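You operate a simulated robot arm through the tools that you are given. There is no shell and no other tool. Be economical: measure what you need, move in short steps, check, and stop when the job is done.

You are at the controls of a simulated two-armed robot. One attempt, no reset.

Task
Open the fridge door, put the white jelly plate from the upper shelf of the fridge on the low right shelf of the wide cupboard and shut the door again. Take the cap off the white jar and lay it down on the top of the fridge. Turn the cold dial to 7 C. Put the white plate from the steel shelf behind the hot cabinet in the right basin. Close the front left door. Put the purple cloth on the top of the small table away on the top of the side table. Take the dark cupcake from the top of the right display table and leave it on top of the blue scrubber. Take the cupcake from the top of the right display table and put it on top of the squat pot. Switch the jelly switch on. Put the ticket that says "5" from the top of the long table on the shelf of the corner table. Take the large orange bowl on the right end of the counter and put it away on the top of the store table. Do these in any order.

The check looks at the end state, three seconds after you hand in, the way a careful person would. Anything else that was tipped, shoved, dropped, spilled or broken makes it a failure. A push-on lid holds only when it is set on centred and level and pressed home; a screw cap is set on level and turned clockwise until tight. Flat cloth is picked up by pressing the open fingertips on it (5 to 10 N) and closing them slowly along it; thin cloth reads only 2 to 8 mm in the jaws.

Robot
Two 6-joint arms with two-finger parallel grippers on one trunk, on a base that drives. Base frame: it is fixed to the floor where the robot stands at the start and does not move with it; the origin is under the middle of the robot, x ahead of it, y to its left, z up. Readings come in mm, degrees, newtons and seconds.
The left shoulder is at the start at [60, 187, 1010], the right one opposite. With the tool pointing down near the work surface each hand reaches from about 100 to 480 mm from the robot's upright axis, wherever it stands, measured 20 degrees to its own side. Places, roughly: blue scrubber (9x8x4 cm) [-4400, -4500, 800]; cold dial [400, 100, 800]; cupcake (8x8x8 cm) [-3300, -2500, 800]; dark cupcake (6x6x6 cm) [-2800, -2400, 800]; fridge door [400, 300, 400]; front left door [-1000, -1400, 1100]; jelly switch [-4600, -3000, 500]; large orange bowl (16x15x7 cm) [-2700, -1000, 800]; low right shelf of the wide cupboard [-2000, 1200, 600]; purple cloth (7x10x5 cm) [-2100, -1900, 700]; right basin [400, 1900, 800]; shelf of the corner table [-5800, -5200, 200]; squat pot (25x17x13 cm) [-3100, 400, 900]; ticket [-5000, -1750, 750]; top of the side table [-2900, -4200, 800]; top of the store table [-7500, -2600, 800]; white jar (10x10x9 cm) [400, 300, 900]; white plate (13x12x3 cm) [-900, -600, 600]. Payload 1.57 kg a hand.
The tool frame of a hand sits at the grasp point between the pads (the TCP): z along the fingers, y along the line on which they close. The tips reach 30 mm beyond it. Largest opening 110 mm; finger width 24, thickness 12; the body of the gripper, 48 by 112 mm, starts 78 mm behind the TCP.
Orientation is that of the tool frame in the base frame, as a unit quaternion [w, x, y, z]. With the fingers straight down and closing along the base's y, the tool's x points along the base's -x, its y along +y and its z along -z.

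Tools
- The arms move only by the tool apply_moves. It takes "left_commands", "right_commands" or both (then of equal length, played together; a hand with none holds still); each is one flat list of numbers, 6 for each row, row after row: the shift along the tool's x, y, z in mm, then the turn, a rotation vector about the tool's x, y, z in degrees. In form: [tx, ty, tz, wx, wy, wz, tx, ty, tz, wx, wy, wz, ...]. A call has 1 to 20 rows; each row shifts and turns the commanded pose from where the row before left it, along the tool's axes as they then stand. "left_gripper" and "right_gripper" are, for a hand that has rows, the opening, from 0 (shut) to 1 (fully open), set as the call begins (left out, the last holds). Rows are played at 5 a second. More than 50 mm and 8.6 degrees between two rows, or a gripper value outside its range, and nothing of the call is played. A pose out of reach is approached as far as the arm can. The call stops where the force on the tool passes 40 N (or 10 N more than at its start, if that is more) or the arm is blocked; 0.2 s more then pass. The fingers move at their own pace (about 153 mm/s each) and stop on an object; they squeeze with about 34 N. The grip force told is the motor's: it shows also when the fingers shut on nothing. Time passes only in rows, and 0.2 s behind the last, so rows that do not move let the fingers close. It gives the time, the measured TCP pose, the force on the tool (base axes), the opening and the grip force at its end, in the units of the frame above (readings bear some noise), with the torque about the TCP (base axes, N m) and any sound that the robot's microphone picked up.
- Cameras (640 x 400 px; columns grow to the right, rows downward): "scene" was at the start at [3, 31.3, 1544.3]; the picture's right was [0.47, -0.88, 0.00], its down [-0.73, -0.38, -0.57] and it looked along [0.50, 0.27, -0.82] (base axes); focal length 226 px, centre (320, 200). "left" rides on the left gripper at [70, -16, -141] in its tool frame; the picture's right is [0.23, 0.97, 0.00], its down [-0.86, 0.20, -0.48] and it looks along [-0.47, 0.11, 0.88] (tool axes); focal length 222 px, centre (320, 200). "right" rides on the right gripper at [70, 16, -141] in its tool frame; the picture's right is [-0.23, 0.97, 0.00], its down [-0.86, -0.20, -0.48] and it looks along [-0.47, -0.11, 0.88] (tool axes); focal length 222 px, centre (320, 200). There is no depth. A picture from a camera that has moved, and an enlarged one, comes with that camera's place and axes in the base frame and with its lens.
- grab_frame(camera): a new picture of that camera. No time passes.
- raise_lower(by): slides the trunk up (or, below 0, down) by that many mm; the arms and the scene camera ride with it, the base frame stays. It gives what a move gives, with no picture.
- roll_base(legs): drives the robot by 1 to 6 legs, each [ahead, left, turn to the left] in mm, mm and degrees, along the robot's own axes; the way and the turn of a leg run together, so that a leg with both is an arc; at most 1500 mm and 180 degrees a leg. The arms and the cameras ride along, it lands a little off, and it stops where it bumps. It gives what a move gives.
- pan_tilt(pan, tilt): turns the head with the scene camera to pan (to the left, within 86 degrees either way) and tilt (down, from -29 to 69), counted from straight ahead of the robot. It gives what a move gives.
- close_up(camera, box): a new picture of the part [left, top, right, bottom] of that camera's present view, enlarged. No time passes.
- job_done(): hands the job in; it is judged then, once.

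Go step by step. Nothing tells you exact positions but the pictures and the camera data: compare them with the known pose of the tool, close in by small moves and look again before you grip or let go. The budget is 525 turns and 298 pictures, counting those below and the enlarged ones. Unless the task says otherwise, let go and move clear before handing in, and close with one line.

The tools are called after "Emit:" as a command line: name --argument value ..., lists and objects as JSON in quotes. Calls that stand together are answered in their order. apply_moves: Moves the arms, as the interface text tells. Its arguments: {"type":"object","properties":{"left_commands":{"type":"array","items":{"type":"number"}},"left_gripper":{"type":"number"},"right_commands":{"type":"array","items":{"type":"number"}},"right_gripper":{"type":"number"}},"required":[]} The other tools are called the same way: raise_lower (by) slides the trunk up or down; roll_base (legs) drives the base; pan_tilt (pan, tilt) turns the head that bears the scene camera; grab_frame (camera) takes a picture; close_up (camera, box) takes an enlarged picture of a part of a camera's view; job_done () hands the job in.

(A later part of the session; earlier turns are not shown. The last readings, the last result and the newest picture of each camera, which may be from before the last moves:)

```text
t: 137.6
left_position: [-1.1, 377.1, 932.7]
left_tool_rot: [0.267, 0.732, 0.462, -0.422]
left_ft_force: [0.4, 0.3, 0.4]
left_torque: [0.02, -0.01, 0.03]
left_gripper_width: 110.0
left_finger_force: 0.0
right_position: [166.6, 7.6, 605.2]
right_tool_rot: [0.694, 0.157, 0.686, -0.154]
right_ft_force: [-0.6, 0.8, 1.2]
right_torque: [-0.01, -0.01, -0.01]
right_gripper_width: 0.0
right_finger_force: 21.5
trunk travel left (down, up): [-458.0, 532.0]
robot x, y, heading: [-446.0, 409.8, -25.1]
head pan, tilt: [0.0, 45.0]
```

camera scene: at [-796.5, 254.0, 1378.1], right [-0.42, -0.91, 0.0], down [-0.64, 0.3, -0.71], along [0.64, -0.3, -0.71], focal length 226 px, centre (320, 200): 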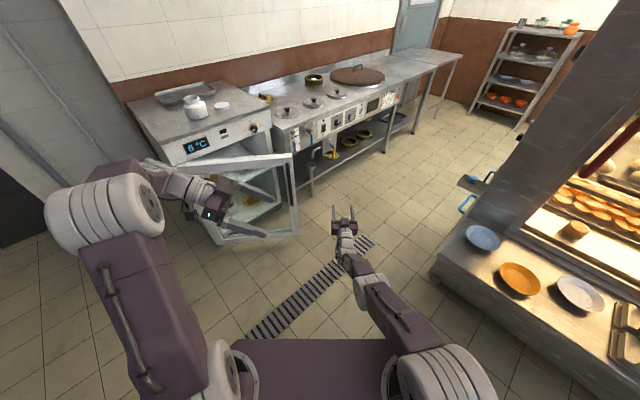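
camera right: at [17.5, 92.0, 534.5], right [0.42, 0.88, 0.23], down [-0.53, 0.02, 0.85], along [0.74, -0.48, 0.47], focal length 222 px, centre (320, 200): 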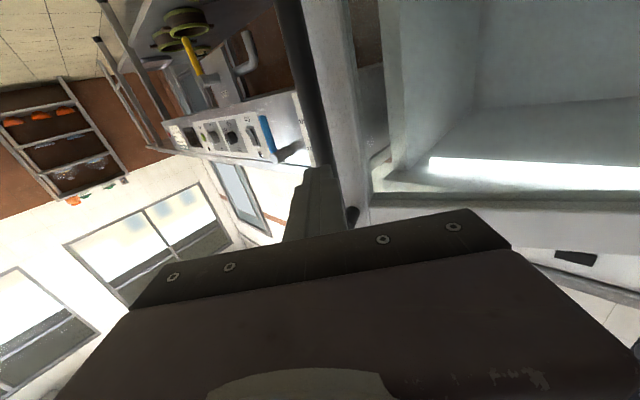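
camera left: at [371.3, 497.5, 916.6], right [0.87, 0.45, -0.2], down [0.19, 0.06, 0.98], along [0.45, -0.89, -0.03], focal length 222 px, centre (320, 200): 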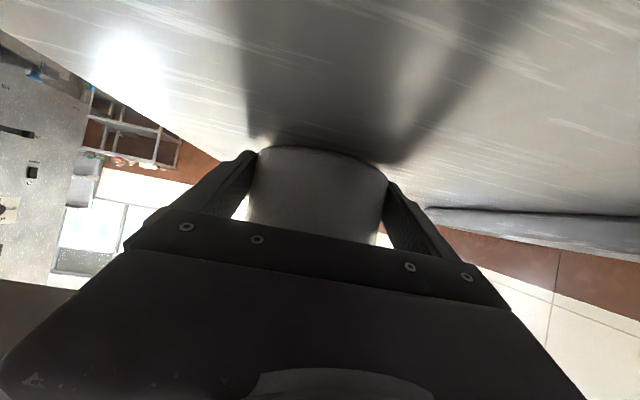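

Emit:
grab_frame --camera "right"

Emit:
close_up --camera "scene" --box '[280, 140, 380, 220]'

```text
228 pictures are left
camera right: at [45.9, 84.0, 534.4], right [0.42, 0.88, 0.23], down [-0.53, 0.02, 0.85], along [0.74, -0.48, 0.47], focal length 222 px, centre (320, 200)
```

right: 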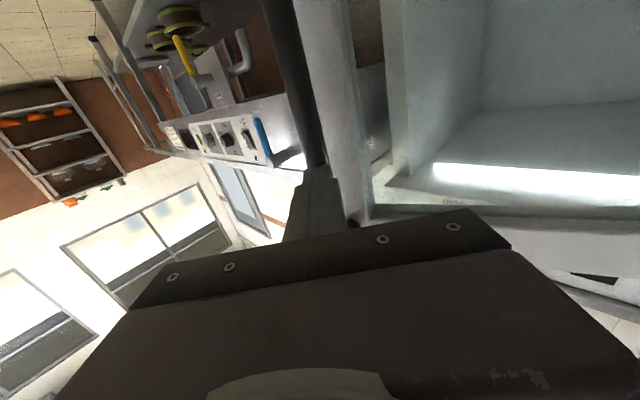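

```text
5.00 times, centred on (330, 180) of scene
camera zoom: at [-428.3, 400.2, 1378.1], right [-0.42, -0.91, 0.0], down [-0.64, 0.3, -0.71], along [0.64, -0.3, -0.71], focal length 1129 px, centre (270, 300)
```

zoom: 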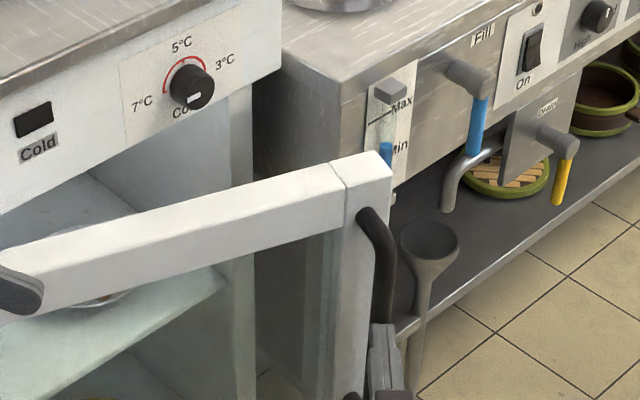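

The handle's top is lower than I assumed, so the bar is still about 45 mm ahead and centred. I reopen and advance 38 mm.

Emit:
apply_moves --right_commands '[0, 0, 0, 0, 0, 0, 0, 0, 0, 0, 0, 0]' --right_gripper 0.6

Emit:
roll_base --legs '[[36, 0, 0]]'

Emit:
apply_moves --right_commands '[0, 0, 0, 0, 0, 0, 0, 0, 0, 0, 0, 0, 0, 0, 0, 0, 0, 0]' --right_gripper 0.0

```text
t: 138.2
left_position: [0.6, 376.3, 932.3]
left_tool_rot: [0.267, 0.733, 0.462, -0.422]
left_ft_force: [-0.1, 0.0, 0.8]
left_torque: [0.01, -0.01, 0.0]
left_gripper_width: 110.0
left_finger_force: 0.1
right_position: [164.8, 9.0, 604.8]
right_tool_rot: [0.693, 0.158, 0.686, -0.154]
right_ft_force: [-0.5, -0.1, -0.1]
right_torque: [0.01, 0.01, 0.0]
right_gripper_width: 66.0
right_finger_force: 0.2
trunk travel left (down, up): [-458.0, 532.0]
robot x, y, heading: [-445.2, 415.4, -25.1]
head pan, tilt: [0.0, 45.0]
```

```text
t: 139.1
left_position: [33.8, 361.3, 931.8]
left_tool_rot: [0.267, 0.732, 0.463, -0.423]
left_ft_force: [0.2, 0.1, -0.1]
left_torque: [0.01, -0.01, -0.04]
left_gripper_width: 110.2
left_finger_force: 0.0
right_position: [198.4, -6.2, 603.5]
right_tool_rot: [0.693, 0.157, 0.687, -0.154]
right_ft_force: [0.2, -0.7, -0.2]
right_torque: [-0.01, -0.05, -0.01]
right_gripper_width: 66.1
right_finger_force: 0.0
trunk travel left (down, up): [-458.0, 532.0]
robot x, y, heading: [-415.2, 395.2, -25.4]
head pan, tilt: [0.0, 45.0]
```

```text
t: 139.9
left_position: [31.6, 361.3, 932.4]
left_tool_rot: [0.268, 0.732, 0.463, -0.422]
left_ft_force: [-0.1, 0.3, 1.0]
left_torque: [0.01, 0.02, 0.03]
left_gripper_width: 110.3
left_finger_force: 0.1
right_position: [198.6, -6.3, 605.3]
right_tool_rot: [0.693, 0.158, 0.686, -0.155]
right_ft_force: [-0.8, 0.3, -0.6]
right_torque: [-0.57, 0.49, 0.01]
right_gripper_width: 19.7
right_finger_force: 34.0
trunk travel left (down, up): [-458.0, 532.0]
robot x, y, heading: [-413.6, 399.3, -25.0]
head pan, tilt: [0.0, 45.0]
```

The handle is gripped. Now I pull along the arc with translation legs.

Emit:
roll_base --legs '[[-47.5, -11, 0], [-54, -6, 0], [-54, 0.5, 0], [-53.5, 7, 0]]'

Emit:
grab_frame --camera "scene"

```text
t: 142.0
left_position: [-114.7, 410.3, 932.5]
left_tool_rot: [0.266, 0.734, 0.461, -0.422]
left_ft_force: [-0.6, 0.2, -0.1]
left_torque: [-0.03, 0.01, -0.02]
left_gripper_width: 109.7
left_finger_force: 0.0
right_position: [48.1, 35.3, 605.6]
right_tool_rot: [0.693, 0.163, 0.684, -0.16]
right_ft_force: [-1.9, -3.3, 6.9]
right_torque: [-0.38, 0.74, 0.16]
right_gripper_width: 19.7
right_finger_force: 33.7
trunk travel left (down, up): [-458.0, 532.0]
robot x, y, heading: [-561.4, 447.8, -25.3]
head pan, tilt: [0.0, 45.0]
stopped in leg 3: the force on the tool passed its limit (the readings are from after the stop); the commanded pose is now the measured one
```

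```text
226 pictures are left
camera scene: at [-542.0, 435.3, 1378.1], right [-0.43, -0.9, 0.0], down [-0.64, 0.3, -0.71], along [0.64, -0.3, -0.71], focal length 226 px, centre (320, 200)
```

scene: 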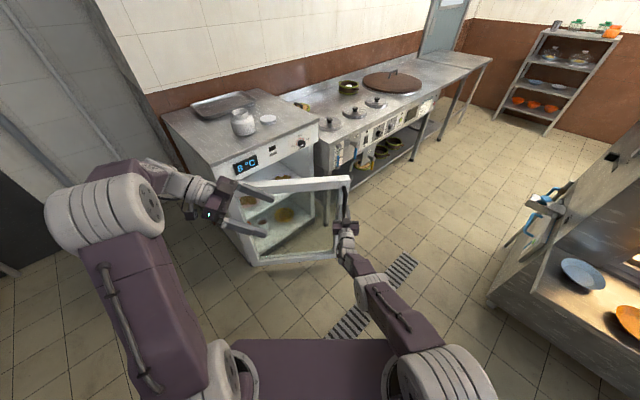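

Emit:
roll_base --legs '[[-27, 2.5, 0], [-27, 3.5, 0], [-27, 5.5, 0], [-27, 7, 0]]'

```text
t: 143.9
left_position: [-185.8, 456.2, 932.3]
left_tool_rot: [0.267, 0.734, 0.461, -0.422]
left_ft_force: [-0.2, 1.0, 0.3]
left_torque: [-0.03, -0.01, 0.01]
left_gripper_width: 110.1
left_finger_force: 0.0
right_position: [-25.4, 74.8, 605.0]
right_tool_rot: [0.691, 0.168, 0.684, -0.164]
right_ft_force: [-1.2, -2.7, 4.2]
right_torque: [-0.87, 0.18, -0.23]
right_gripper_width: 19.8
right_finger_force: 33.8
trunk travel left (down, up): [-458.0, 532.0]
robot x, y, heading: [-631.4, 493.7, -25.3]
head pan, tilt: [0.0, 45.0]
stopped in leg 4: the force on the tool passed its limit (the readings are from after the stop); the commanded pose is now the measured one
```

Emit:
roll_base --legs '[[-25, 5.5, 0], [-25, 6.5, 0], [-23, 7.5, 0], [-22, 8.5, 0], [-22, 10, 0]]'

Emit:
grab_frame --camera "scene"

```text
t: 146.2
left_position: [-261.6, 521.7, 932.5]
left_tool_rot: [0.267, 0.733, 0.461, -0.422]
left_ft_force: [0.1, 0.3, -0.2]
left_torque: [0.03, 0.01, 0.0]
left_gripper_width: 110.0
left_finger_force: 0.0
right_position: [-104.2, 137.0, 602.8]
right_tool_rot: [0.691, 0.173, 0.682, -0.166]
right_ft_force: [-1.4, -2.6, 7.1]
right_torque: [-0.97, 0.09, -0.24]
right_gripper_width: 19.7
right_finger_force: 33.5
trunk travel left (down, up): [-458.0, 532.0]
robot x, y, heading: [-710.1, 557.1, -25.6]
head pan, tilt: [0.0, 45.0]
stopped in leg 5: the force on the tool passed its limit (the readings are from after the stop); the commanded pose is now the measured one
```

```text
225 pictures are left
camera scene: at [-688.5, 548.4, 1378.1], right [-0.43, -0.9, 0.0], down [-0.64, 0.3, -0.71], along [0.64, -0.3, -0.71], focal length 226 px, centre (320, 200)
```

scene: 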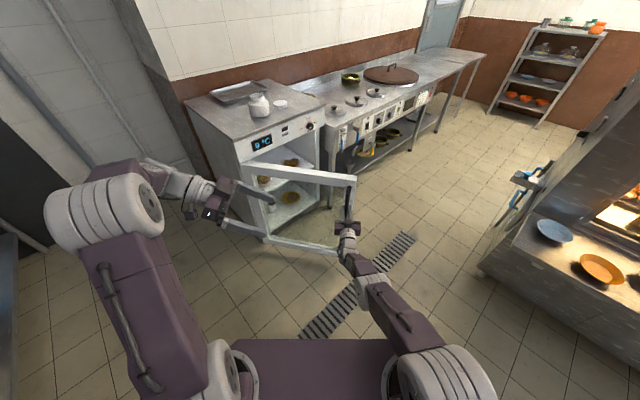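

The door is open about 65°. A bit more along the arc.

Emit:
roll_base --legs '[[-24, 9, 0], [-23, 11, 0], [-21, 12, 0], [-21, 13, 0]]'

Emit:
apply_moves --right_commands '[0, 0, 0, 0, 0, 0, 0, 0, 0, 0, 0, 0]' --right_gripper 0.6

Emit:
roll_base --legs '[[-90, 0, 0]]'

Emit:
grab_frame --camera "scene"

```text
t: 148.5
left_position: [-323.4, 601.4, 932.1]
left_tool_rot: [0.266, 0.735, 0.461, -0.421]
left_ft_force: [-0.3, -0.4, 0.3]
left_torque: [0.0, 0.03, -0.02]
left_gripper_width: 110.0
left_finger_force: 0.1
right_position: [-169.7, 212.4, 601.7]
right_tool_rot: [0.689, 0.176, 0.683, -0.168]
right_ft_force: [-3.7, -3.3, 10.4]
right_torque: [-1.03, 0.04, -0.22]
right_gripper_width: 19.9
right_finger_force: 33.8
trunk travel left (down, up): [-458.0, 532.0]
robot x, y, heading: [-772.3, 640.7, -25.3]
head pan, tilt: [0.0, 45.0]
stopped in leg 4: the force on the tool passed its limit (the readings are from after the stop); the commanded pose is now the measured one
```

```text
t: 149.1
left_position: [-321.6, 601.7, 932.6]
left_tool_rot: [0.267, 0.734, 0.46, -0.423]
left_ft_force: [-0.4, 0.2, -0.5]
left_torque: [-0.01, 0.01, 0.01]
left_gripper_width: 109.9
left_finger_force: 0.1
right_position: [-169.1, 214.5, 597.5]
right_tool_rot: [0.686, 0.176, 0.686, -0.167]
right_ft_force: [0.2, 0.1, -0.1]
right_torque: [-0.02, 0.02, 0.0]
right_gripper_width: 65.7
right_finger_force: 0.0
trunk travel left (down, up): [-458.0, 532.0]
robot x, y, heading: [-765.7, 641.3, -25.5]
head pan, tilt: [0.0, 45.0]
```

```text
t: 150.2
left_position: [-407.2, 641.6, 933.7]
left_tool_rot: [0.267, 0.734, 0.46, -0.422]
left_ft_force: [-0.5, 0.5, -0.5]
left_torque: [0.01, 0.01, 0.05]
left_gripper_width: 110.0
left_finger_force: 0.0
right_position: [-252.4, 254.6, 600.3]
right_tool_rot: [0.687, 0.177, 0.685, -0.166]
right_ft_force: [-0.1, 0.8, 0.7]
right_torque: [0.01, 0.02, 0.03]
right_gripper_width: 66.2
right_finger_force: 0.1
trunk travel left (down, up): [-458.0, 532.0]
robot x, y, heading: [-849.4, 674.2, -25.4]
head pan, tilt: [0.0, 45.0]
```

```text
224 pictures are left
camera scene: at [-833.9, 667.8, 1378.1], right [-0.43, -0.9, 0.0], down [-0.64, 0.3, -0.71], along [0.64, -0.31, -0.71], focal length 226 px, centre (320, 200)
```

scene: 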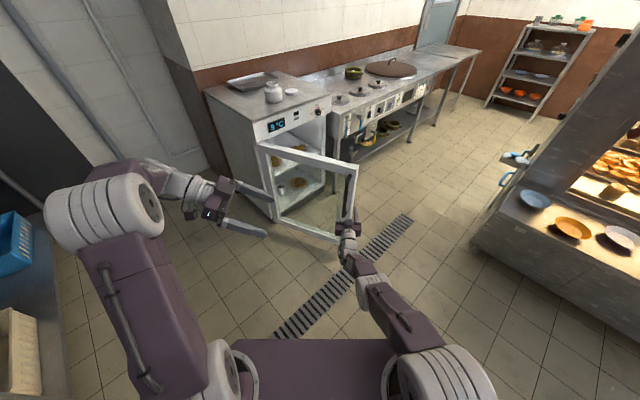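

The door is open about 79°. I want it a bit wider before reaching in, so I check the space on my left.

Emit:
pan_tilt --pan 75 --tilt 40

Emit:
grab_frame --camera "scene"

Emit:
pan_tilt --pan -80 --tilt 40

Emit:
grab_frame --camera "scene"

```text
t: 151.7
left_position: [-405.7, 641.6, 934.3]
left_tool_rot: [0.267, 0.733, 0.461, -0.422]
left_ft_force: [0.0, 0.1, 0.0]
left_torque: [-0.01, 0.03, -0.01]
left_gripper_width: 109.9
left_finger_force: 0.0
right_position: [-250.6, 253.3, 598.0]
right_tool_rot: [0.686, 0.177, 0.685, -0.167]
right_ft_force: [-0.7, -0.1, 0.6]
right_torque: [0.0, -0.04, -0.02]
right_gripper_width: 65.8
right_finger_force: 0.1
trunk travel left (down, up): [-458.0, 532.0]
robot x, y, heading: [-853.6, 678.0, -25.5]
head pan, tilt: [75.0, 40.0]
```

```text
223 pictures are left
camera scene: at [-850.5, 766.7, 1385.4], right [0.76, -0.65, 0.0], down [-0.42, -0.49, -0.77], along [0.5, 0.58, -0.64], focal length 226 px, centre (320, 200)
```

scene: 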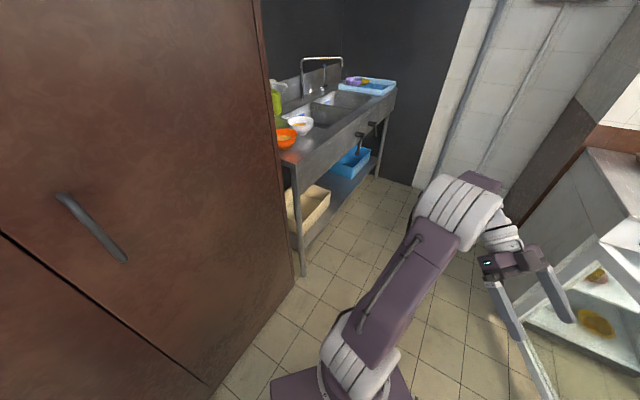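

```text
t: 154.1
left_position: [-405.8, 641.5, 933.5]
left_tool_rot: [0.267, 0.734, 0.461, -0.421]
left_ft_force: [-0.4, 0.4, 0.3]
left_torque: [0.0, 0.0, 0.03]
left_gripper_width: 110.0
left_finger_force: 0.0
right_position: [-251.7, 254.2, 597.6]
right_tool_rot: [0.686, 0.176, 0.686, -0.167]
right_ft_force: [0.6, 0.3, -0.5]
right_torque: [-0.01, 0.01, 0.01]
right_gripper_width: 65.9
right_finger_force: 0.1
trunk travel left (down, up): [-458.0, 532.0]
robot x, y, heading: [-849.3, 679.2, -25.6]
head pan, tilt: [-80.0, 40.0]
```

```text
222 pictures are left
camera scene: at [-928.6, 620.3, 1385.4], right [-0.96, 0.27, 0.0], down [0.17, 0.62, -0.77], along [-0.21, -0.74, -0.64], focal length 226 px, centre (320, 200)
```

scene: 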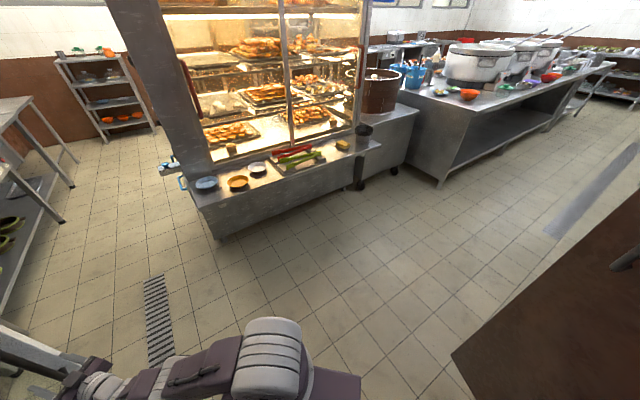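

There is room. I'll circle around to the door's inner side with the right hand and push it open further.

Emit:
roll_base --legs '[[0, -840, 0], [0, 0, 25.5]]'

Emit:
pan_tilt --pan 0 --tilt 42

Emit:
grab_frame --camera "scene"

```text
t: 157.5
left_position: [-692.5, 42.8, 932.8]
left_tool_rot: [0.268, 0.732, 0.464, -0.421]
left_ft_force: [0.0, 0.7, -0.2]
left_torque: [0.03, 0.0, 0.04]
left_gripper_width: 109.9
left_finger_force: 0.0
right_position: [-529.4, -327.9, 597.7]
right_tool_rot: [0.687, 0.157, 0.692, -0.156]
right_ft_force: [4.6, 22.0, 1.8]
right_torque: [-0.09, 0.0, -0.47]
right_gripper_width: 46.3
right_finger_force: 0.1
trunk travel left (down, up): [-458.0, 532.0]
robot x, y, heading: [-1137.7, 73.9, -25.0]
head pan, tilt: [-80.0, 40.0]
stopped in leg 1: the force on the tool passed its limit (the readings are from after the stop); the commanded pose is now the measured one
```

```text
t: 159.1
left_position: [-690.7, 43.2, 931.9]
left_tool_rot: [0.267, 0.733, 0.462, -0.422]
left_ft_force: [0.3, 0.9, 0.4]
left_torque: [0.0, 0.03, 0.02]
left_gripper_width: 109.7
left_finger_force: 0.0
right_position: [-530.7, -331.0, 597.4]
right_tool_rot: [0.686, 0.16, 0.691, -0.16]
right_ft_force: [10.8, 24.5, 2.2]
right_torque: [-0.08, 0.09, -0.38]
right_gripper_width: 42.2
right_finger_force: 0.0
trunk travel left (down, up): [-458.0, 532.0]
robot x, y, heading: [-1136.3, 76.6, -25.2]
head pan, tilt: [0.0, 42.0]
```

```text
221 pictures are left
camera scene: at [-1116.4, 67.2, 1382.4], right [-0.43, -0.91, 0.0], down [-0.61, 0.28, -0.74], along [0.67, -0.32, -0.67], focal length 226 px, centre (320, 200)
```

scene: 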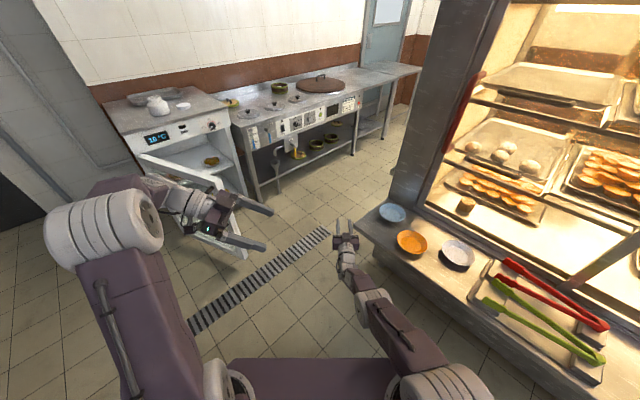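

The fingers brushed the cabinet's shelf edge. I back away left and turn.

Emit:
roll_base --legs '[[0, 120, 0], [0, 0, 25.5]]'

Emit:
grab_frame --camera "scene"

```text
t: 161.6
left_position: [-669.9, 345.8, 933.5]
left_tool_rot: [0.354, 0.612, 0.613, -0.352]
left_ft_force: [0.1, 0.2, -0.5]
left_torque: [0.0, 0.0, 0.01]
left_gripper_width: 110.1
left_finger_force: 0.1
right_position: [-364.0, 77.7, 596.2]
right_tool_rot: [0.704, 0.005, 0.71, -0.003]
right_ft_force: [-0.2, 0.4, -0.2]
right_torque: [0.01, -0.02, 0.02]
right_gripper_width: 65.8
right_finger_force: 0.2
trunk travel left (down, up): [-458.0, 532.0]
robot x, y, heading: [-1090.1, 182.8, 0.3]
head pan, tilt: [0.0, 42.0]
```

```text
220 pictures are left
camera scene: at [-1064.8, 182.1, 1382.4], right [0.01, -1.0, 0.0], down [-0.67, -0.01, -0.74], along [0.74, 0.01, -0.67], focal length 226 px, centre (320, 200)
```

scene: 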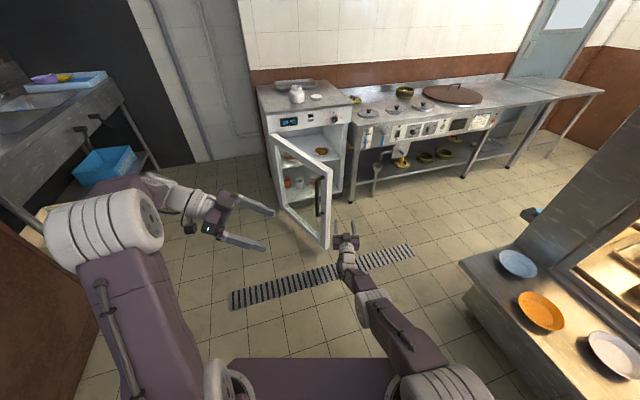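

Emit:
roll_base --legs '[[0, -180, 0], [320, 0, 0], [0, 170, 0]]'

Emit:
grab_frame --camera "scene"

```text
t: 165.9
left_position: [-349.1, 338.6, 932.7]
left_tool_rot: [0.354, 0.611, 0.614, -0.352]
left_ft_force: [-0.1, -0.6, 0.6]
left_torque: [0.0, 0.0, 0.0]
left_gripper_width: 110.0
left_finger_force: 0.1
right_position: [-43.0, 71.1, 596.1]
right_tool_rot: [0.705, 0.004, 0.709, -0.003]
right_ft_force: [-0.3, 0.4, 0.0]
right_torque: [0.01, 0.0, -0.01]
right_gripper_width: 66.2
right_finger_force: 0.0
trunk travel left (down, up): [-458.0, 532.0]
robot x, y, heading: [-767.3, 177.9, 0.6]
head pan, tilt: [0.0, 42.0]
```

```text
219 pictures are left
camera scene: at [-743.7, 175.1, 1382.4], right [0.01, -1.0, 0.0], down [-0.67, -0.01, -0.74], along [0.74, 0.01, -0.67], focal length 226 px, centre (320, 200)
```

scene: 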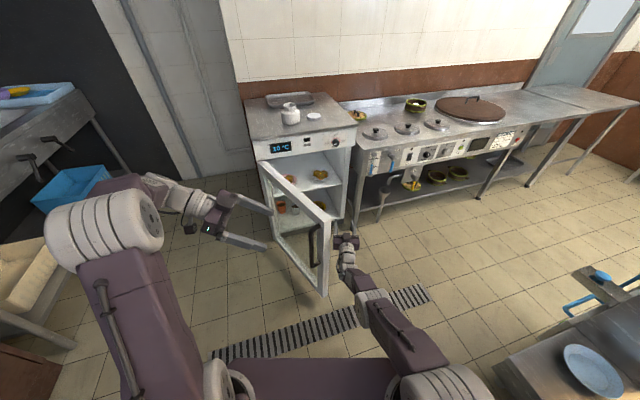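

Emit:
roll_base --legs '[[20, 80, 0], [20, 80, 0]]'

Emit:
grab_frame --camera "scene"

```text
t: 167.6
left_position: [-309.8, 499.9, 933.0]
left_tool_rot: [0.354, 0.612, 0.614, -0.352]
left_ft_force: [0.4, -0.3, 0.4]
left_torque: [-0.02, 0.02, -0.01]
left_gripper_width: 110.0
left_finger_force: 0.0
right_position: [-2.2, 229.7, 597.3]
right_tool_rot: [0.704, 0.004, 0.71, -0.003]
right_ft_force: [-0.5, 0.4, 0.2]
right_torque: [-0.01, 0.01, -0.05]
right_gripper_width: 65.9
right_finger_force: 0.1
trunk travel left (down, up): [-458.0, 532.0]
robot x, y, heading: [-730.7, 336.4, 0.5]
head pan, tilt: [0.0, 42.0]
```

```text
218 pictures are left
camera scene: at [-704.4, 335.4, 1382.4], right [0.01, -1.0, 0.0], down [-0.67, -0.01, -0.74], along [0.74, 0.01, -0.67], focal length 226 px, centre (320, 200)
```

scene: 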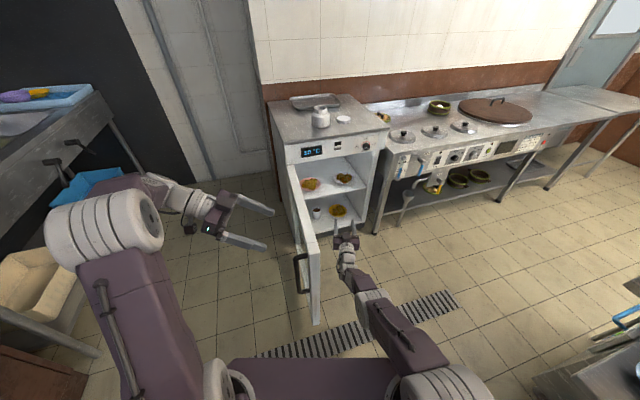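

The door is now wide open. I move to stand in front of the fridge opening, squared to it.

Emit:
roll_base --legs '[[0, -428, 0], [150, 0, 0], [0, 0, 20]]'

Emit:
apply_moves --right_commands '[0, 0, 0, 0, 0, -8.5, 0, 0, 0, 0, 0, -8.5, 0, 0, 0, 0, 0, -8.5, 0, 0, 0, 0, 0, -8.5, 0, 0, 0, 0, 0, -8.5, 0, 0, 0, 0, 0, -8.5, 0, 0, 0, 0, 0, -8.5, 0, 0, 0, 0, 0, -8.5, 0, 0, 0, 0, 0, -8.5, 0, 0, 0, 0, 0, -8.5, 0, 0, 0, 0, 0, -5]' --right_gripper 0.6

Emit:
grab_frame --camera "right"

Emit:
close_up --camera "scene" --box '[220, 100, 420, 260]'

```text
t: 172.3
left_position: [-238.3, 207.4, 933.3]
left_tool_rot: [0.41, 0.497, 0.71, -0.285]
left_ft_force: [-0.6, 0.6, -0.2]
left_torque: [0.02, -0.02, 0.03]
left_gripper_width: 109.8
left_finger_force: 0.0
right_position: [142.8, 57.4, 595.7]
right_tool_rot: [0.695, -0.118, 0.699, 0.118]
right_ft_force: [0.0, 0.6, 0.4]
right_torque: [0.02, -0.01, -0.01]
right_gripper_width: 65.8
right_finger_force: 0.1
trunk travel left (down, up): [-458.0, 532.0]
robot x, y, heading: [-574.6, -87.4, 20.2]
head pan, tilt: [0.0, 42.0]
```

```text
t: 174.7
left_position: [-237.5, 206.9, 933.6]
left_tool_rot: [0.409, 0.497, 0.71, -0.285]
left_ft_force: [-0.1, 0.6, 0.1]
left_torque: [0.01, -0.01, -0.01]
left_gripper_width: 110.1
left_finger_force: 0.1
right_position: [142.4, 58.2, 597.2]
right_tool_rot: [-0.574, 0.579, -0.411, 0.408]
right_ft_force: [-0.5, 0.0, -0.1]
right_torque: [0.01, 0.01, -0.01]
right_gripper_width: 66.0
right_finger_force: 0.0
trunk travel left (down, up): [-458.0, 532.0]
robot x, y, heading: [-577.6, -91.8, 20.2]
head pan, tilt: [0.0, 42.0]
```

```text
217 pictures are left
camera right: at [31.8, -54.8, 581.5], right [-0.08, 0.21, -0.97], down [-0.73, 0.65, 0.2], along [0.68, 0.73, 0.1], focal length 222 px, centre (320, 200)
```

right: 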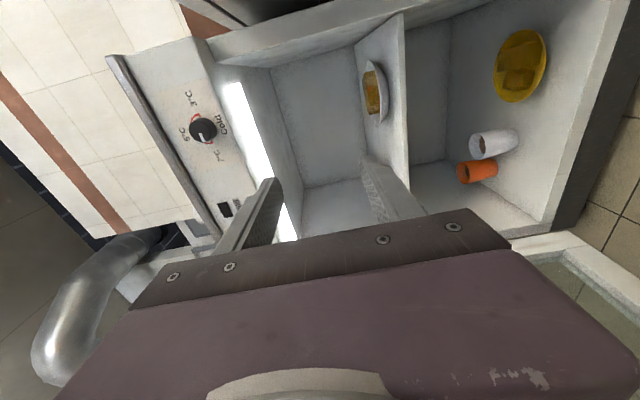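

```text
2.50 times, centred on (320, 180) of scene
camera zoom: at [-553.5, -81.6, 1382.4], right [0.35, -0.94, 0.0], down [-0.63, -0.23, -0.74], along [0.7, 0.26, -0.67], focal length 564 px, centre (320, 250)
```

zoom: 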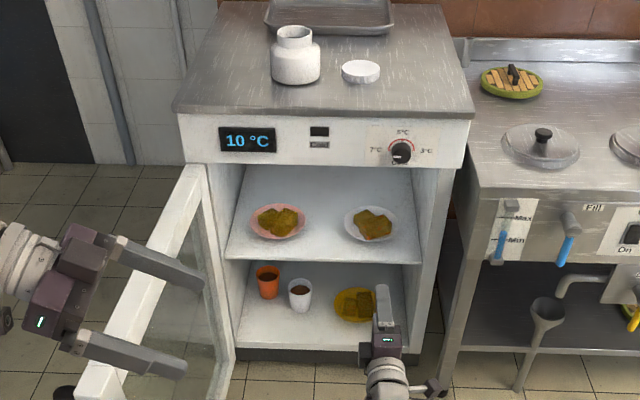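

Emit:
close_up --camera "right" --box '[330, 30, 450, 150]'

Emit:
close_up --camera "scene" --box '[300, 150, 380, 200]'

```text
3.33 times, centred on (390, 90) of right
camera zoom: at [31.8, -54.8, 581.5], right [-0.08, 0.21, -0.97], down [-0.73, 0.65, 0.2], along [0.68, 0.73, 0.1], focal length 740 px, centre (87, 567)
```

zoom: 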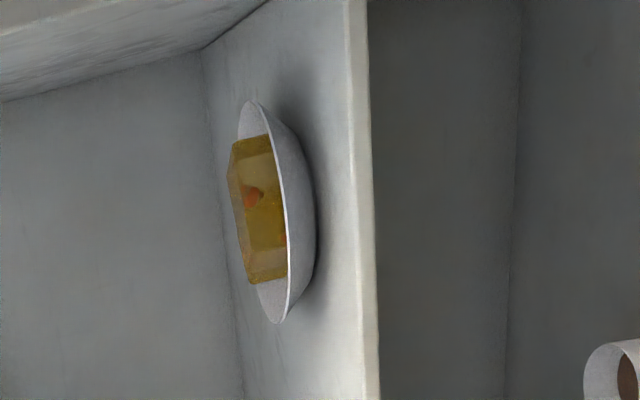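

```text
8.00 times, centred on (340, 175) of scene
camera zoom: at [-553.5, -81.6, 1382.4], right [0.35, -0.94, 0.0], down [-0.63, -0.23, -0.74], along [0.7, 0.26, -0.67], focal length 1806 px, centre (160, 400)
```

zoom: 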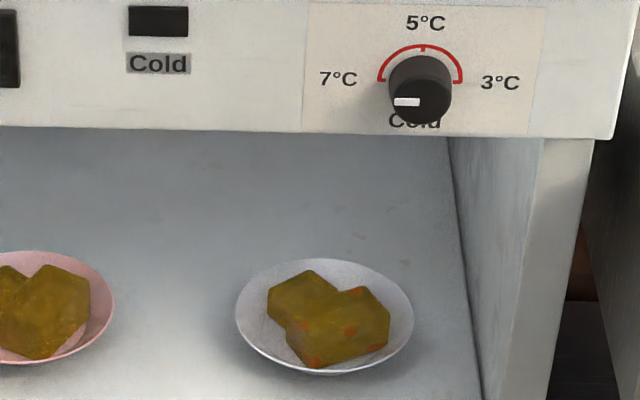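

The plate (a shallow flaring dish, rim about 143 mm, at about (555,186,460)) has jelly close to its front rim and free rim at its front-left. I'll use the left hand from the front-left, so first I fold the right arm back.

Emit:
apply_moves --right_commands '[0, 0, -20, -8, 0, 0, 0, 0, -20, -8, 0, 0, 0, 0, -20, -8, 0, 0, 0, 0, -20, -8, 0, 0, 0, -10, -20, -8, 0, 0, 0, 0, -30, -8, 0, 0, 0, 0, -30, -8, 0, 0, 0, 0, -30, -8, 0, 0, 0, 10, -30, -8, 0, 0, 0, 20, -30, -8, 0, 0, 0, 20, -20, -8, 0, 0, 0, 30, 0, 0, 0, 0, 0, 30, 0, 0, 0, 0]'

Emit:
grab_frame --camera "scene"

```text
t: 177.5
left_position: [-238.0, 208.3, 933.1]
left_tool_rot: [0.409, 0.496, 0.711, -0.284]
left_ft_force: [-0.8, 0.0, 0.0]
left_torque: [0.04, 0.01, 0.03]
left_gripper_width: 110.0
left_finger_force: 0.0
right_position: [-101.8, -30.8, 722.1]
right_tool_rot: [-0.045, 0.805, -0.589, 0.058]
right_ft_force: [-0.4, -0.7, 0.2]
right_torque: [0.02, -0.03, 0.0]
right_gripper_width: 65.9
right_finger_force: 0.1
right hand out of reach, approached as far as the arm can: row 1, 7, 8
trunk travel left (down, up): [-458.0, 532.0]
robot x, y, heading: [-575.0, -86.1, 20.1]
head pan, tilt: [0.0, 42.0]
```

```text
213 pictures are left
camera scene: at [-554.0, -81.7, 1382.4], right [0.35, -0.94, 0.0], down [-0.63, -0.23, -0.74], along [0.7, 0.26, -0.67], focal length 226 px, centre (320, 200)
```

scene: 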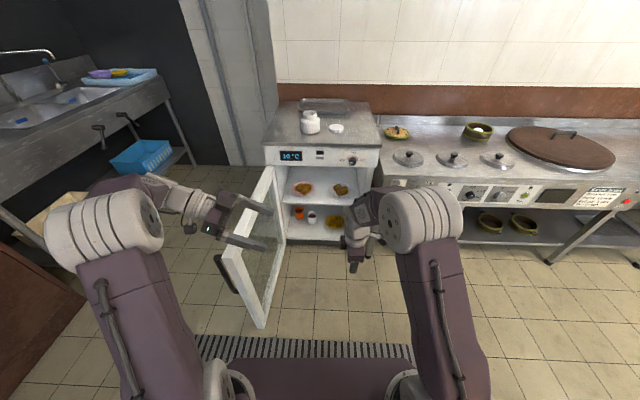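

Emit:
apply_moves --left_commands '[0, 0, 0, -2.56, -1.52, -7.48, 0, 0, 0, -2.56, -1.52, -7.48, 0, 0, 0, -2.56, -1.52, -7.48, 0, 0, 0, -2.56, -1.52, -7.48, 0, 0, 0, -2.56, -1.52, -7.48, 0, 0, 0, -2.56, -1.52, -7.48, 0, 0, 0, -2.56, -1.52, -7.48, 0, 0, 0, -2.56, -1.52, -7.48, 0, 0, 0, -2.56, -1.52, -7.48, 0, 0, 0, -2.56, -1.52, -7.48, 0, 0, 0, -2.56, -1.52, -7.48, 0, 0, 0, -2.56, -1.52, -7.48, 0, 0, 0, -2.56, -1.52, -7.48, 0, 0, 0, -2.56, -1.52, -7.48, 0, 0, 0, -2.56, -1.52, -7.48]' --left_gripper 0.6 --right_commands '[0, 30, 0, 0, 0, 0, 0, 30, 0, 0, 0, 0, 0, 30, 0, 0, 0, 0, 0, 30, 0, 0, 0, 0, 0, 30, 0, 0, 0, 0, 0, 0, -30, 0, 0, 0, 0, 0, -30, 0, 0, 0, 0, 0, 0, 0, 0, 0, 0, 0, 0, 0, 0, 0, 0, 0, 0, 0, 0, 0, 0, 0, 0, 0, 0, 0, 0, 0, 0, 0, 0, 0, 0, 0, 0, 0, 0, 0, 0, 0, 0, 0, 0, 0, 0, 0, 0, 0, 0, 0]'

```text
t: 180.7
left_position: [-238.1, 206.9, 933.7]
left_tool_rot: [0.226, -0.489, 0.763, -0.357]
left_ft_force: [0.3, 0.0, 0.2]
left_torque: [-0.03, 0.0, -0.01]
left_gripper_width: 66.0
left_finger_force: 0.0
right_position: [-252.0, -77.8, 762.1]
right_tool_rot: [-0.046, 0.805, -0.588, 0.058]
right_ft_force: [-0.3, 0.4, 0.2]
right_torque: [0.0, -0.01, 0.02]
right_gripper_width: 65.9
right_finger_force: 0.0
trunk travel left (down, up): [-458.0, 532.0]
robot x, y, heading: [-573.7, -85.8, 20.5]
head pan, tilt: [0.0, 42.0]
```

Emit:
apply_moves --left_commands '[0.8, 26.6, 36.8, 0, 0, 0, 0.8, 26.6, 36.8, 0, 0, 0, 0.8, 26.6, 36.8, 0, 0, 0, 0.8, 26.6, 36.8, 0, 0, 0, 0.8, 26.6, 36.8, 0, 0, 0, 0.8, 26.6, 36.8, 0, 0, 0, 0.8, 26.6, 36.8, 0, 0, 0, 0.8, 26.6, 36.8, 0, 0, 0]'

```text
t: 182.5
left_position: [-161.5, 163.1, 580.4]
left_tool_rot: [0.225, -0.489, 0.764, -0.357]
left_ft_force: [0.0, -0.3, -0.5]
left_torque: [0.01, -0.01, -0.01]
left_gripper_width: 66.1
left_finger_force: 0.0
right_position: [-251.4, -77.4, 761.5]
right_tool_rot: [-0.046, 0.806, -0.588, 0.058]
right_ft_force: [-0.5, 0.5, 0.4]
right_torque: [0.04, -0.01, 0.01]
right_gripper_width: 65.9
right_finger_force: 0.0
trunk travel left (down, up): [-458.0, 532.0]
robot x, y, heading: [-575.3, -86.4, 20.3]
head pan, tilt: [0.0, 42.0]
```

The left hand is posed. I drive toward the fridge, stopping 100 mm short to check.

Emit:
roll_base --legs '[[0, -90, 0], [440, 0, 0]]'

Emit:
grab_frame --camera "left"

Emit:
grab_frame --camera "scene"

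```text
t: 185.9
left_position: [279.9, 230.5, 580.1]
left_tool_rot: [0.226, -0.489, 0.764, -0.357]
left_ft_force: [-0.7, 0.0, 0.3]
left_torque: [-0.05, 0.01, -0.03]
left_gripper_width: 66.0
left_finger_force: 0.1
right_position: [190.1, -9.7, 760.6]
right_tool_rot: [-0.045, 0.805, -0.588, 0.058]
right_ft_force: [-0.1, -1.0, 0.1]
right_torque: [0.05, 0.0, -0.04]
right_gripper_width: 66.1
right_finger_force: 0.1
trunk travel left (down, up): [-458.0, 532.0]
robot x, y, heading: [-134.9, -20.3, 20.5]
head pan, tilt: [0.0, 42.0]
```

```text
212 pictures are left
camera left: at [162.4, 209.7, 683.8], right [-0.67, 0.05, -0.74], down [-0.09, 0.98, 0.15], along [0.74, 0.17, -0.65], focal length 222 px, centre (320, 200)
```

left: 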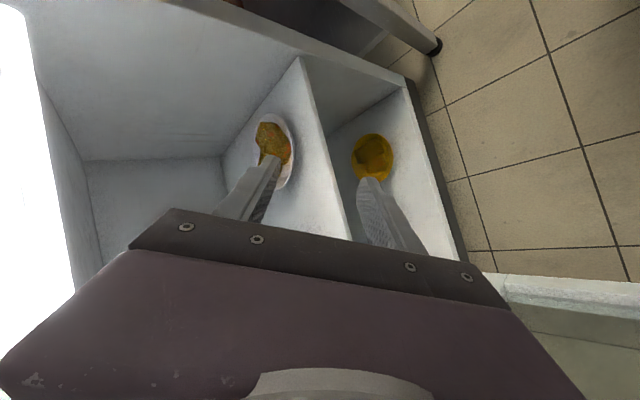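

```text
211 pictures are left
camera scene: at [-111.1, -14.2, 1382.4], right [0.35, -0.94, 0.0], down [-0.63, -0.23, -0.74], along [0.7, 0.26, -0.67], focal length 226 px, centre (320, 200)
```

scene: 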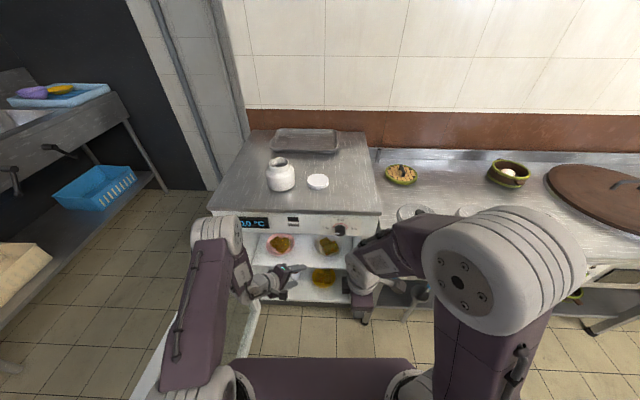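

Emit:
roll_base --legs '[[60, 0, 0]]'

Emit:
grab_frame --camera "left"

Emit:
close_up --camera "scene" --box '[240, 200, 400, 320]'

```text
t: 186.8
left_position: [335.4, 252.7, 578.7]
left_tool_rot: [0.226, -0.49, 0.763, -0.356]
left_ft_force: [0.5, -0.3, -0.2]
left_torque: [-0.01, 0.04, -0.05]
left_gripper_width: 65.8
left_finger_force: 0.1
right_position: [246.4, 11.9, 761.3]
right_tool_rot: [-0.045, 0.806, -0.588, 0.058]
right_ft_force: [1.1, 0.2, -0.1]
right_torque: [-0.02, 0.01, 0.0]
right_gripper_width: 66.0
right_finger_force: 0.1
trunk travel left (down, up): [-458.0, 532.0]
robot x, y, heading: [-78.4, -3.2, 20.4]
head pan, tilt: [0.0, 42.0]
```

```text
210 pictures are left
camera left: at [219.3, 230.9, 683.4], right [-0.67, 0.05, -0.74], down [-0.09, 0.98, 0.15], along [0.74, 0.17, -0.65], focal length 222 px, centre (320, 200)
```

left: 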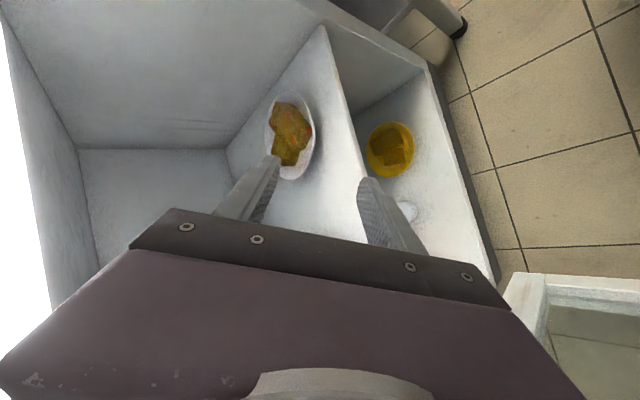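

```text
3.33 times, centred on (320, 260) of scene
camera zoom: at [-53.6, 7.2, 1382.4], right [0.35, -0.94, 0.0], down [-0.63, -0.23, -0.74], along [0.7, 0.26, -0.67], focal length 752 px, centre (320, 0)
```

zoom: 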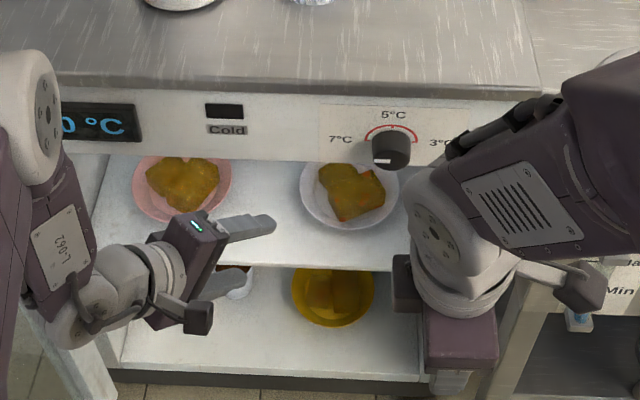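

Plate rim centre is at about (556,188,447). I close in along the approach axis with a narrow opening and check.

Emit:
roll_base --legs '[[40, 0, 0]]'

Emit:
apply_moves --left_commands '[-3, 10, 30, 0, 0, 0, -3, 10, 30, 0, 0, 0, 0, 0, 40, 0, 0, 0]' --left_gripper 0.3

Emit:
grab_frame --camera "left"

Emit:
close_up --camera "scene" --box '[260, 220, 380, 310]'

```text
t: 187.7
left_position: [373.2, 267.3, 579.9]
left_tool_rot: [0.226, -0.49, 0.763, -0.357]
left_ft_force: [0.2, -1.0, -0.3]
left_torque: [0.01, 0.01, 0.0]
left_gripper_width: 65.9
left_finger_force: 0.0
right_position: [283.7, 25.3, 760.7]
right_tool_rot: [-0.044, 0.806, -0.588, 0.057]
right_ft_force: [1.5, 0.7, -0.9]
right_torque: [-0.02, 0.01, 0.03]
right_gripper_width: 66.1
right_finger_force: 0.1
trunk travel left (down, up): [-458.0, 532.0]
robot x, y, heading: [-37.6, 15.3, 20.6]
head pan, tilt: [0.0, 42.0]
```

```text
t: 188.5
left_position: [433.9, 245.1, 500.4]
left_tool_rot: [0.226, -0.489, 0.763, -0.357]
left_ft_force: [0.0, 0.0, -0.2]
left_torque: [0.03, -0.02, -0.04]
left_gripper_width: 33.2
left_finger_force: 0.1
right_position: [283.7, 23.5, 761.3]
right_tool_rot: [-0.046, 0.806, -0.588, 0.057]
right_ft_force: [1.2, -0.3, -0.1]
right_torque: [-0.01, 0.02, -0.01]
right_gripper_width: 66.1
right_finger_force: 0.0
trunk travel left (down, up): [-458.0, 532.0]
robot x, y, heading: [-38.5, 16.3, 20.4]
head pan, tilt: [0.0, 42.0]
```

```text
208 pictures are left
camera left: at [315.6, 222.5, 604.4], right [-0.67, 0.05, -0.74], down [-0.09, 0.98, 0.15], along [0.74, 0.17, -0.65], focal length 222 px, centre (320, 200)
```

left: 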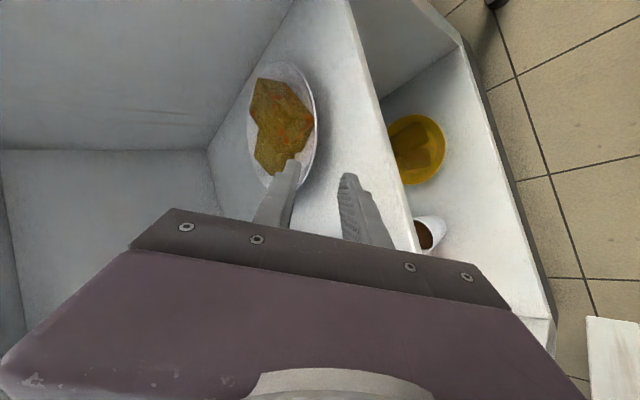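

```text
4.44 times, centred on (320, 265) of scene
camera zoom: at [-17.6, 20.1, 1382.5], right [0.35, -0.94, 0.0], down [-0.63, -0.23, -0.74], along [0.7, 0.26, -0.67], focal length 1003 px, centre (320, -89)
```

zoom: 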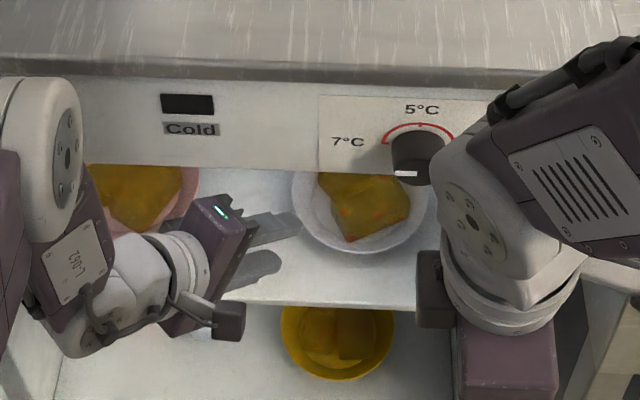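

Emit:
apply_moves --left_commands '[6, -2.5, 20, 0, 0, 0, 6, -2.5, 25, 0, 0, 0]' --left_gripper 0.27

Emit:
close_up --camera "left" --box '[200, 20, 440, 240]'

```text
t: 189.1
left_position: [460.9, 217.5, 478.8]
left_tool_rot: [0.228, -0.49, 0.762, -0.356]
left_ft_force: [-13.8, 6.7, 15.2]
left_torque: [0.26, 0.4, 0.04]
left_gripper_width: 27.6
left_finger_force: 0.1
right_position: [281.0, 25.9, 762.3]
right_tool_rot: [-0.046, 0.806, -0.587, 0.059]
right_ft_force: [-0.4, 0.5, 0.4]
right_torque: [-0.03, -0.02, 0.0]
right_gripper_width: 65.7
right_finger_force: 0.1
trunk travel left (down, up): [-458.0, 532.0]
robot x, y, heading: [-37.6, 16.4, 20.6]
head pan, tilt: [0.0, 42.0]
```

```text
1.82 times, centred on (320, 130) of left
camera zoom: at [343.3, 196.4, 581.7], right [-0.66, 0.05, -0.75], down [-0.09, 0.98, 0.15], along [0.74, 0.17, -0.65], focal length 404 px, centre (320, 327)
```

zoom: 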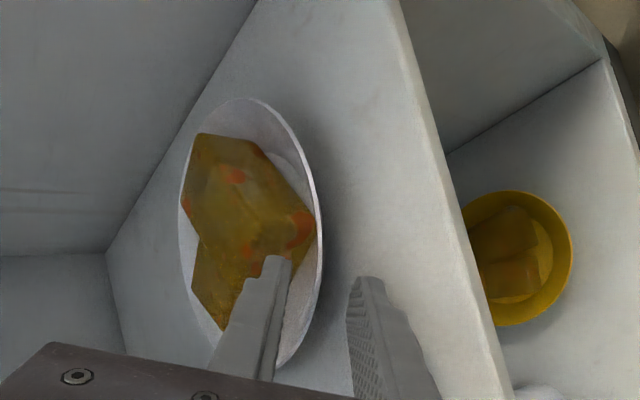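

The lower fingertip touches the shelf. I back off 5 mm, narrow the opening, shift up slightly and try again.

Emit:
apply_moves --left_commands '[0, 0, -6, 0, 0, 0, 0, -4, 0, 0, 0, 0]' --left_gripper 0.14

Emit:
close_up --camera "left" --box '[200, 20, 440, 240]'

```text
t: 189.7
left_position: [459.7, 218.3, 480.9]
left_tool_rot: [0.226, -0.489, 0.763, -0.357]
left_ft_force: [0.7, -0.1, -0.4]
left_torque: [0.0, -0.01, -0.03]
left_gripper_width: 15.4
left_finger_force: 0.1
right_position: [283.6, 24.9, 761.4]
right_tool_rot: [-0.045, 0.806, -0.588, 0.058]
right_ft_force: [-0.5, 1.0, 0.7]
right_torque: [-0.02, 0.0, -0.01]
right_gripper_width: 66.0
right_finger_force: 0.0
trunk travel left (down, up): [-458.0, 532.0]
robot x, y, heading: [-38.8, 15.6, 20.3]
head pan, tilt: [0.0, 42.0]
```

```text
1.82 times, centred on (320, 130) of left
camera zoom: at [343.2, 196.5, 586.2], right [-0.67, 0.05, -0.74], down [-0.09, 0.98, 0.15], along [0.74, 0.17, -0.65], focal length 404 px, centre (320, 327)
```

zoom: 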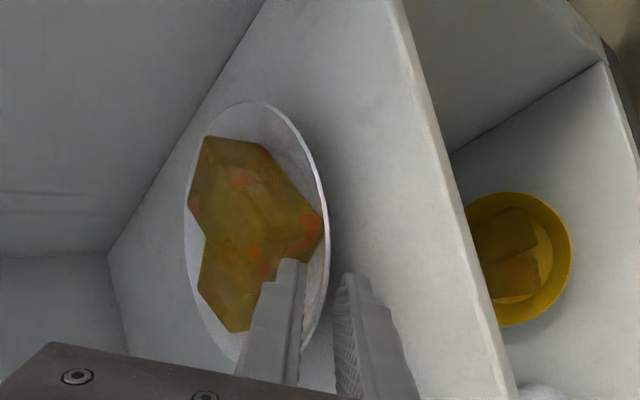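

The rim sits between the two tips. I advance slowly.

Emit:
apply_moves --left_commands '[0, 0, 4, 0, 0, 0, 0, 0, 4, 0, 0, 0, 0, 0, 4, 0, 0, 0]'

Emit:
close_up --camera "left" --box '[260, 100, 400, 220]'

```text
t: 190.5
left_position: [468.2, 214.4, 475.1]
left_tool_rot: [0.226, -0.489, 0.764, -0.356]
left_ft_force: [-0.2, 0.8, 1.1]
left_torque: [-0.03, -0.01, -0.01]
left_gripper_width: 15.5
left_finger_force: 0.1
right_position: [282.4, 25.7, 760.8]
right_tool_rot: [-0.046, 0.805, -0.588, 0.058]
right_ft_force: [-0.3, 0.0, 1.0]
right_torque: [-0.03, 0.03, 0.01]
right_gripper_width: 65.9
right_finger_force: 0.0
trunk travel left (down, up): [-458.0, 532.0]
robot x, y, heading: [-38.8, 14.1, 20.7]
head pan, tilt: [0.0, 42.0]
```

```text
3.33 times, centred on (330, 160) of left
camera zoom: at [351.2, 193.2, 578.6], right [-0.67, 0.05, -0.74], down [-0.09, 0.98, 0.15], along [0.74, 0.17, -0.65], focal length 740 px, centre (287, 333)
```

zoom: 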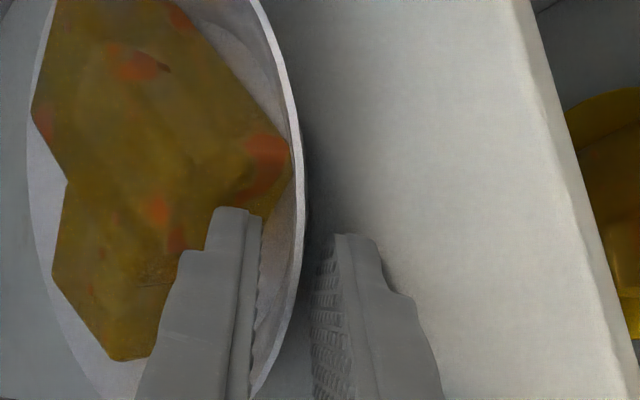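

Emit:
apply_moves --left_commands '[0, 0, 0, 0, 0, 0, 0, 0, 0, 0, 0, 0, 0, 0, 0, 0, 0, 0]' --left_gripper 0.0

Emit:
close_up --camera "left" --box '[260, 100, 400, 220]'

```text
t: 191.3
left_position: [469.2, 214.2, 475.3]
left_tool_rot: [0.226, -0.489, 0.763, -0.356]
left_ft_force: [-0.7, 0.3, -1.6]
left_torque: [0.05, 0.2, 0.0]
left_gripper_width: 3.4
left_finger_force: 24.1
right_position: [283.0, 24.9, 761.6]
right_tool_rot: [-0.045, 0.806, -0.588, 0.058]
right_ft_force: [-0.3, -0.9, -0.1]
right_torque: [0.03, 0.01, 0.0]
right_gripper_width: 65.8
right_finger_force: 0.1
trunk travel left (down, up): [-458.0, 532.0]
robot x, y, heading: [-40.8, 14.9, 20.7]
head pan, tilt: [0.0, 42.0]
```

```text
3.33 times, centred on (330, 160) of left
camera zoom: at [351.3, 193.3, 578.2], right [-0.67, 0.05, -0.74], down [-0.09, 0.98, 0.15], along [0.74, 0.17, -0.65], focal length 740 px, centre (287, 333)
```

zoom: 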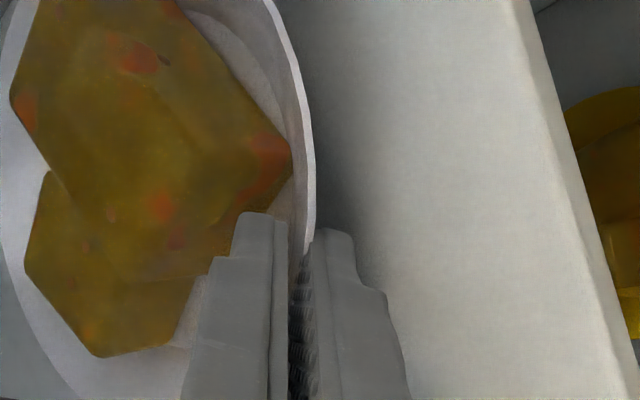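

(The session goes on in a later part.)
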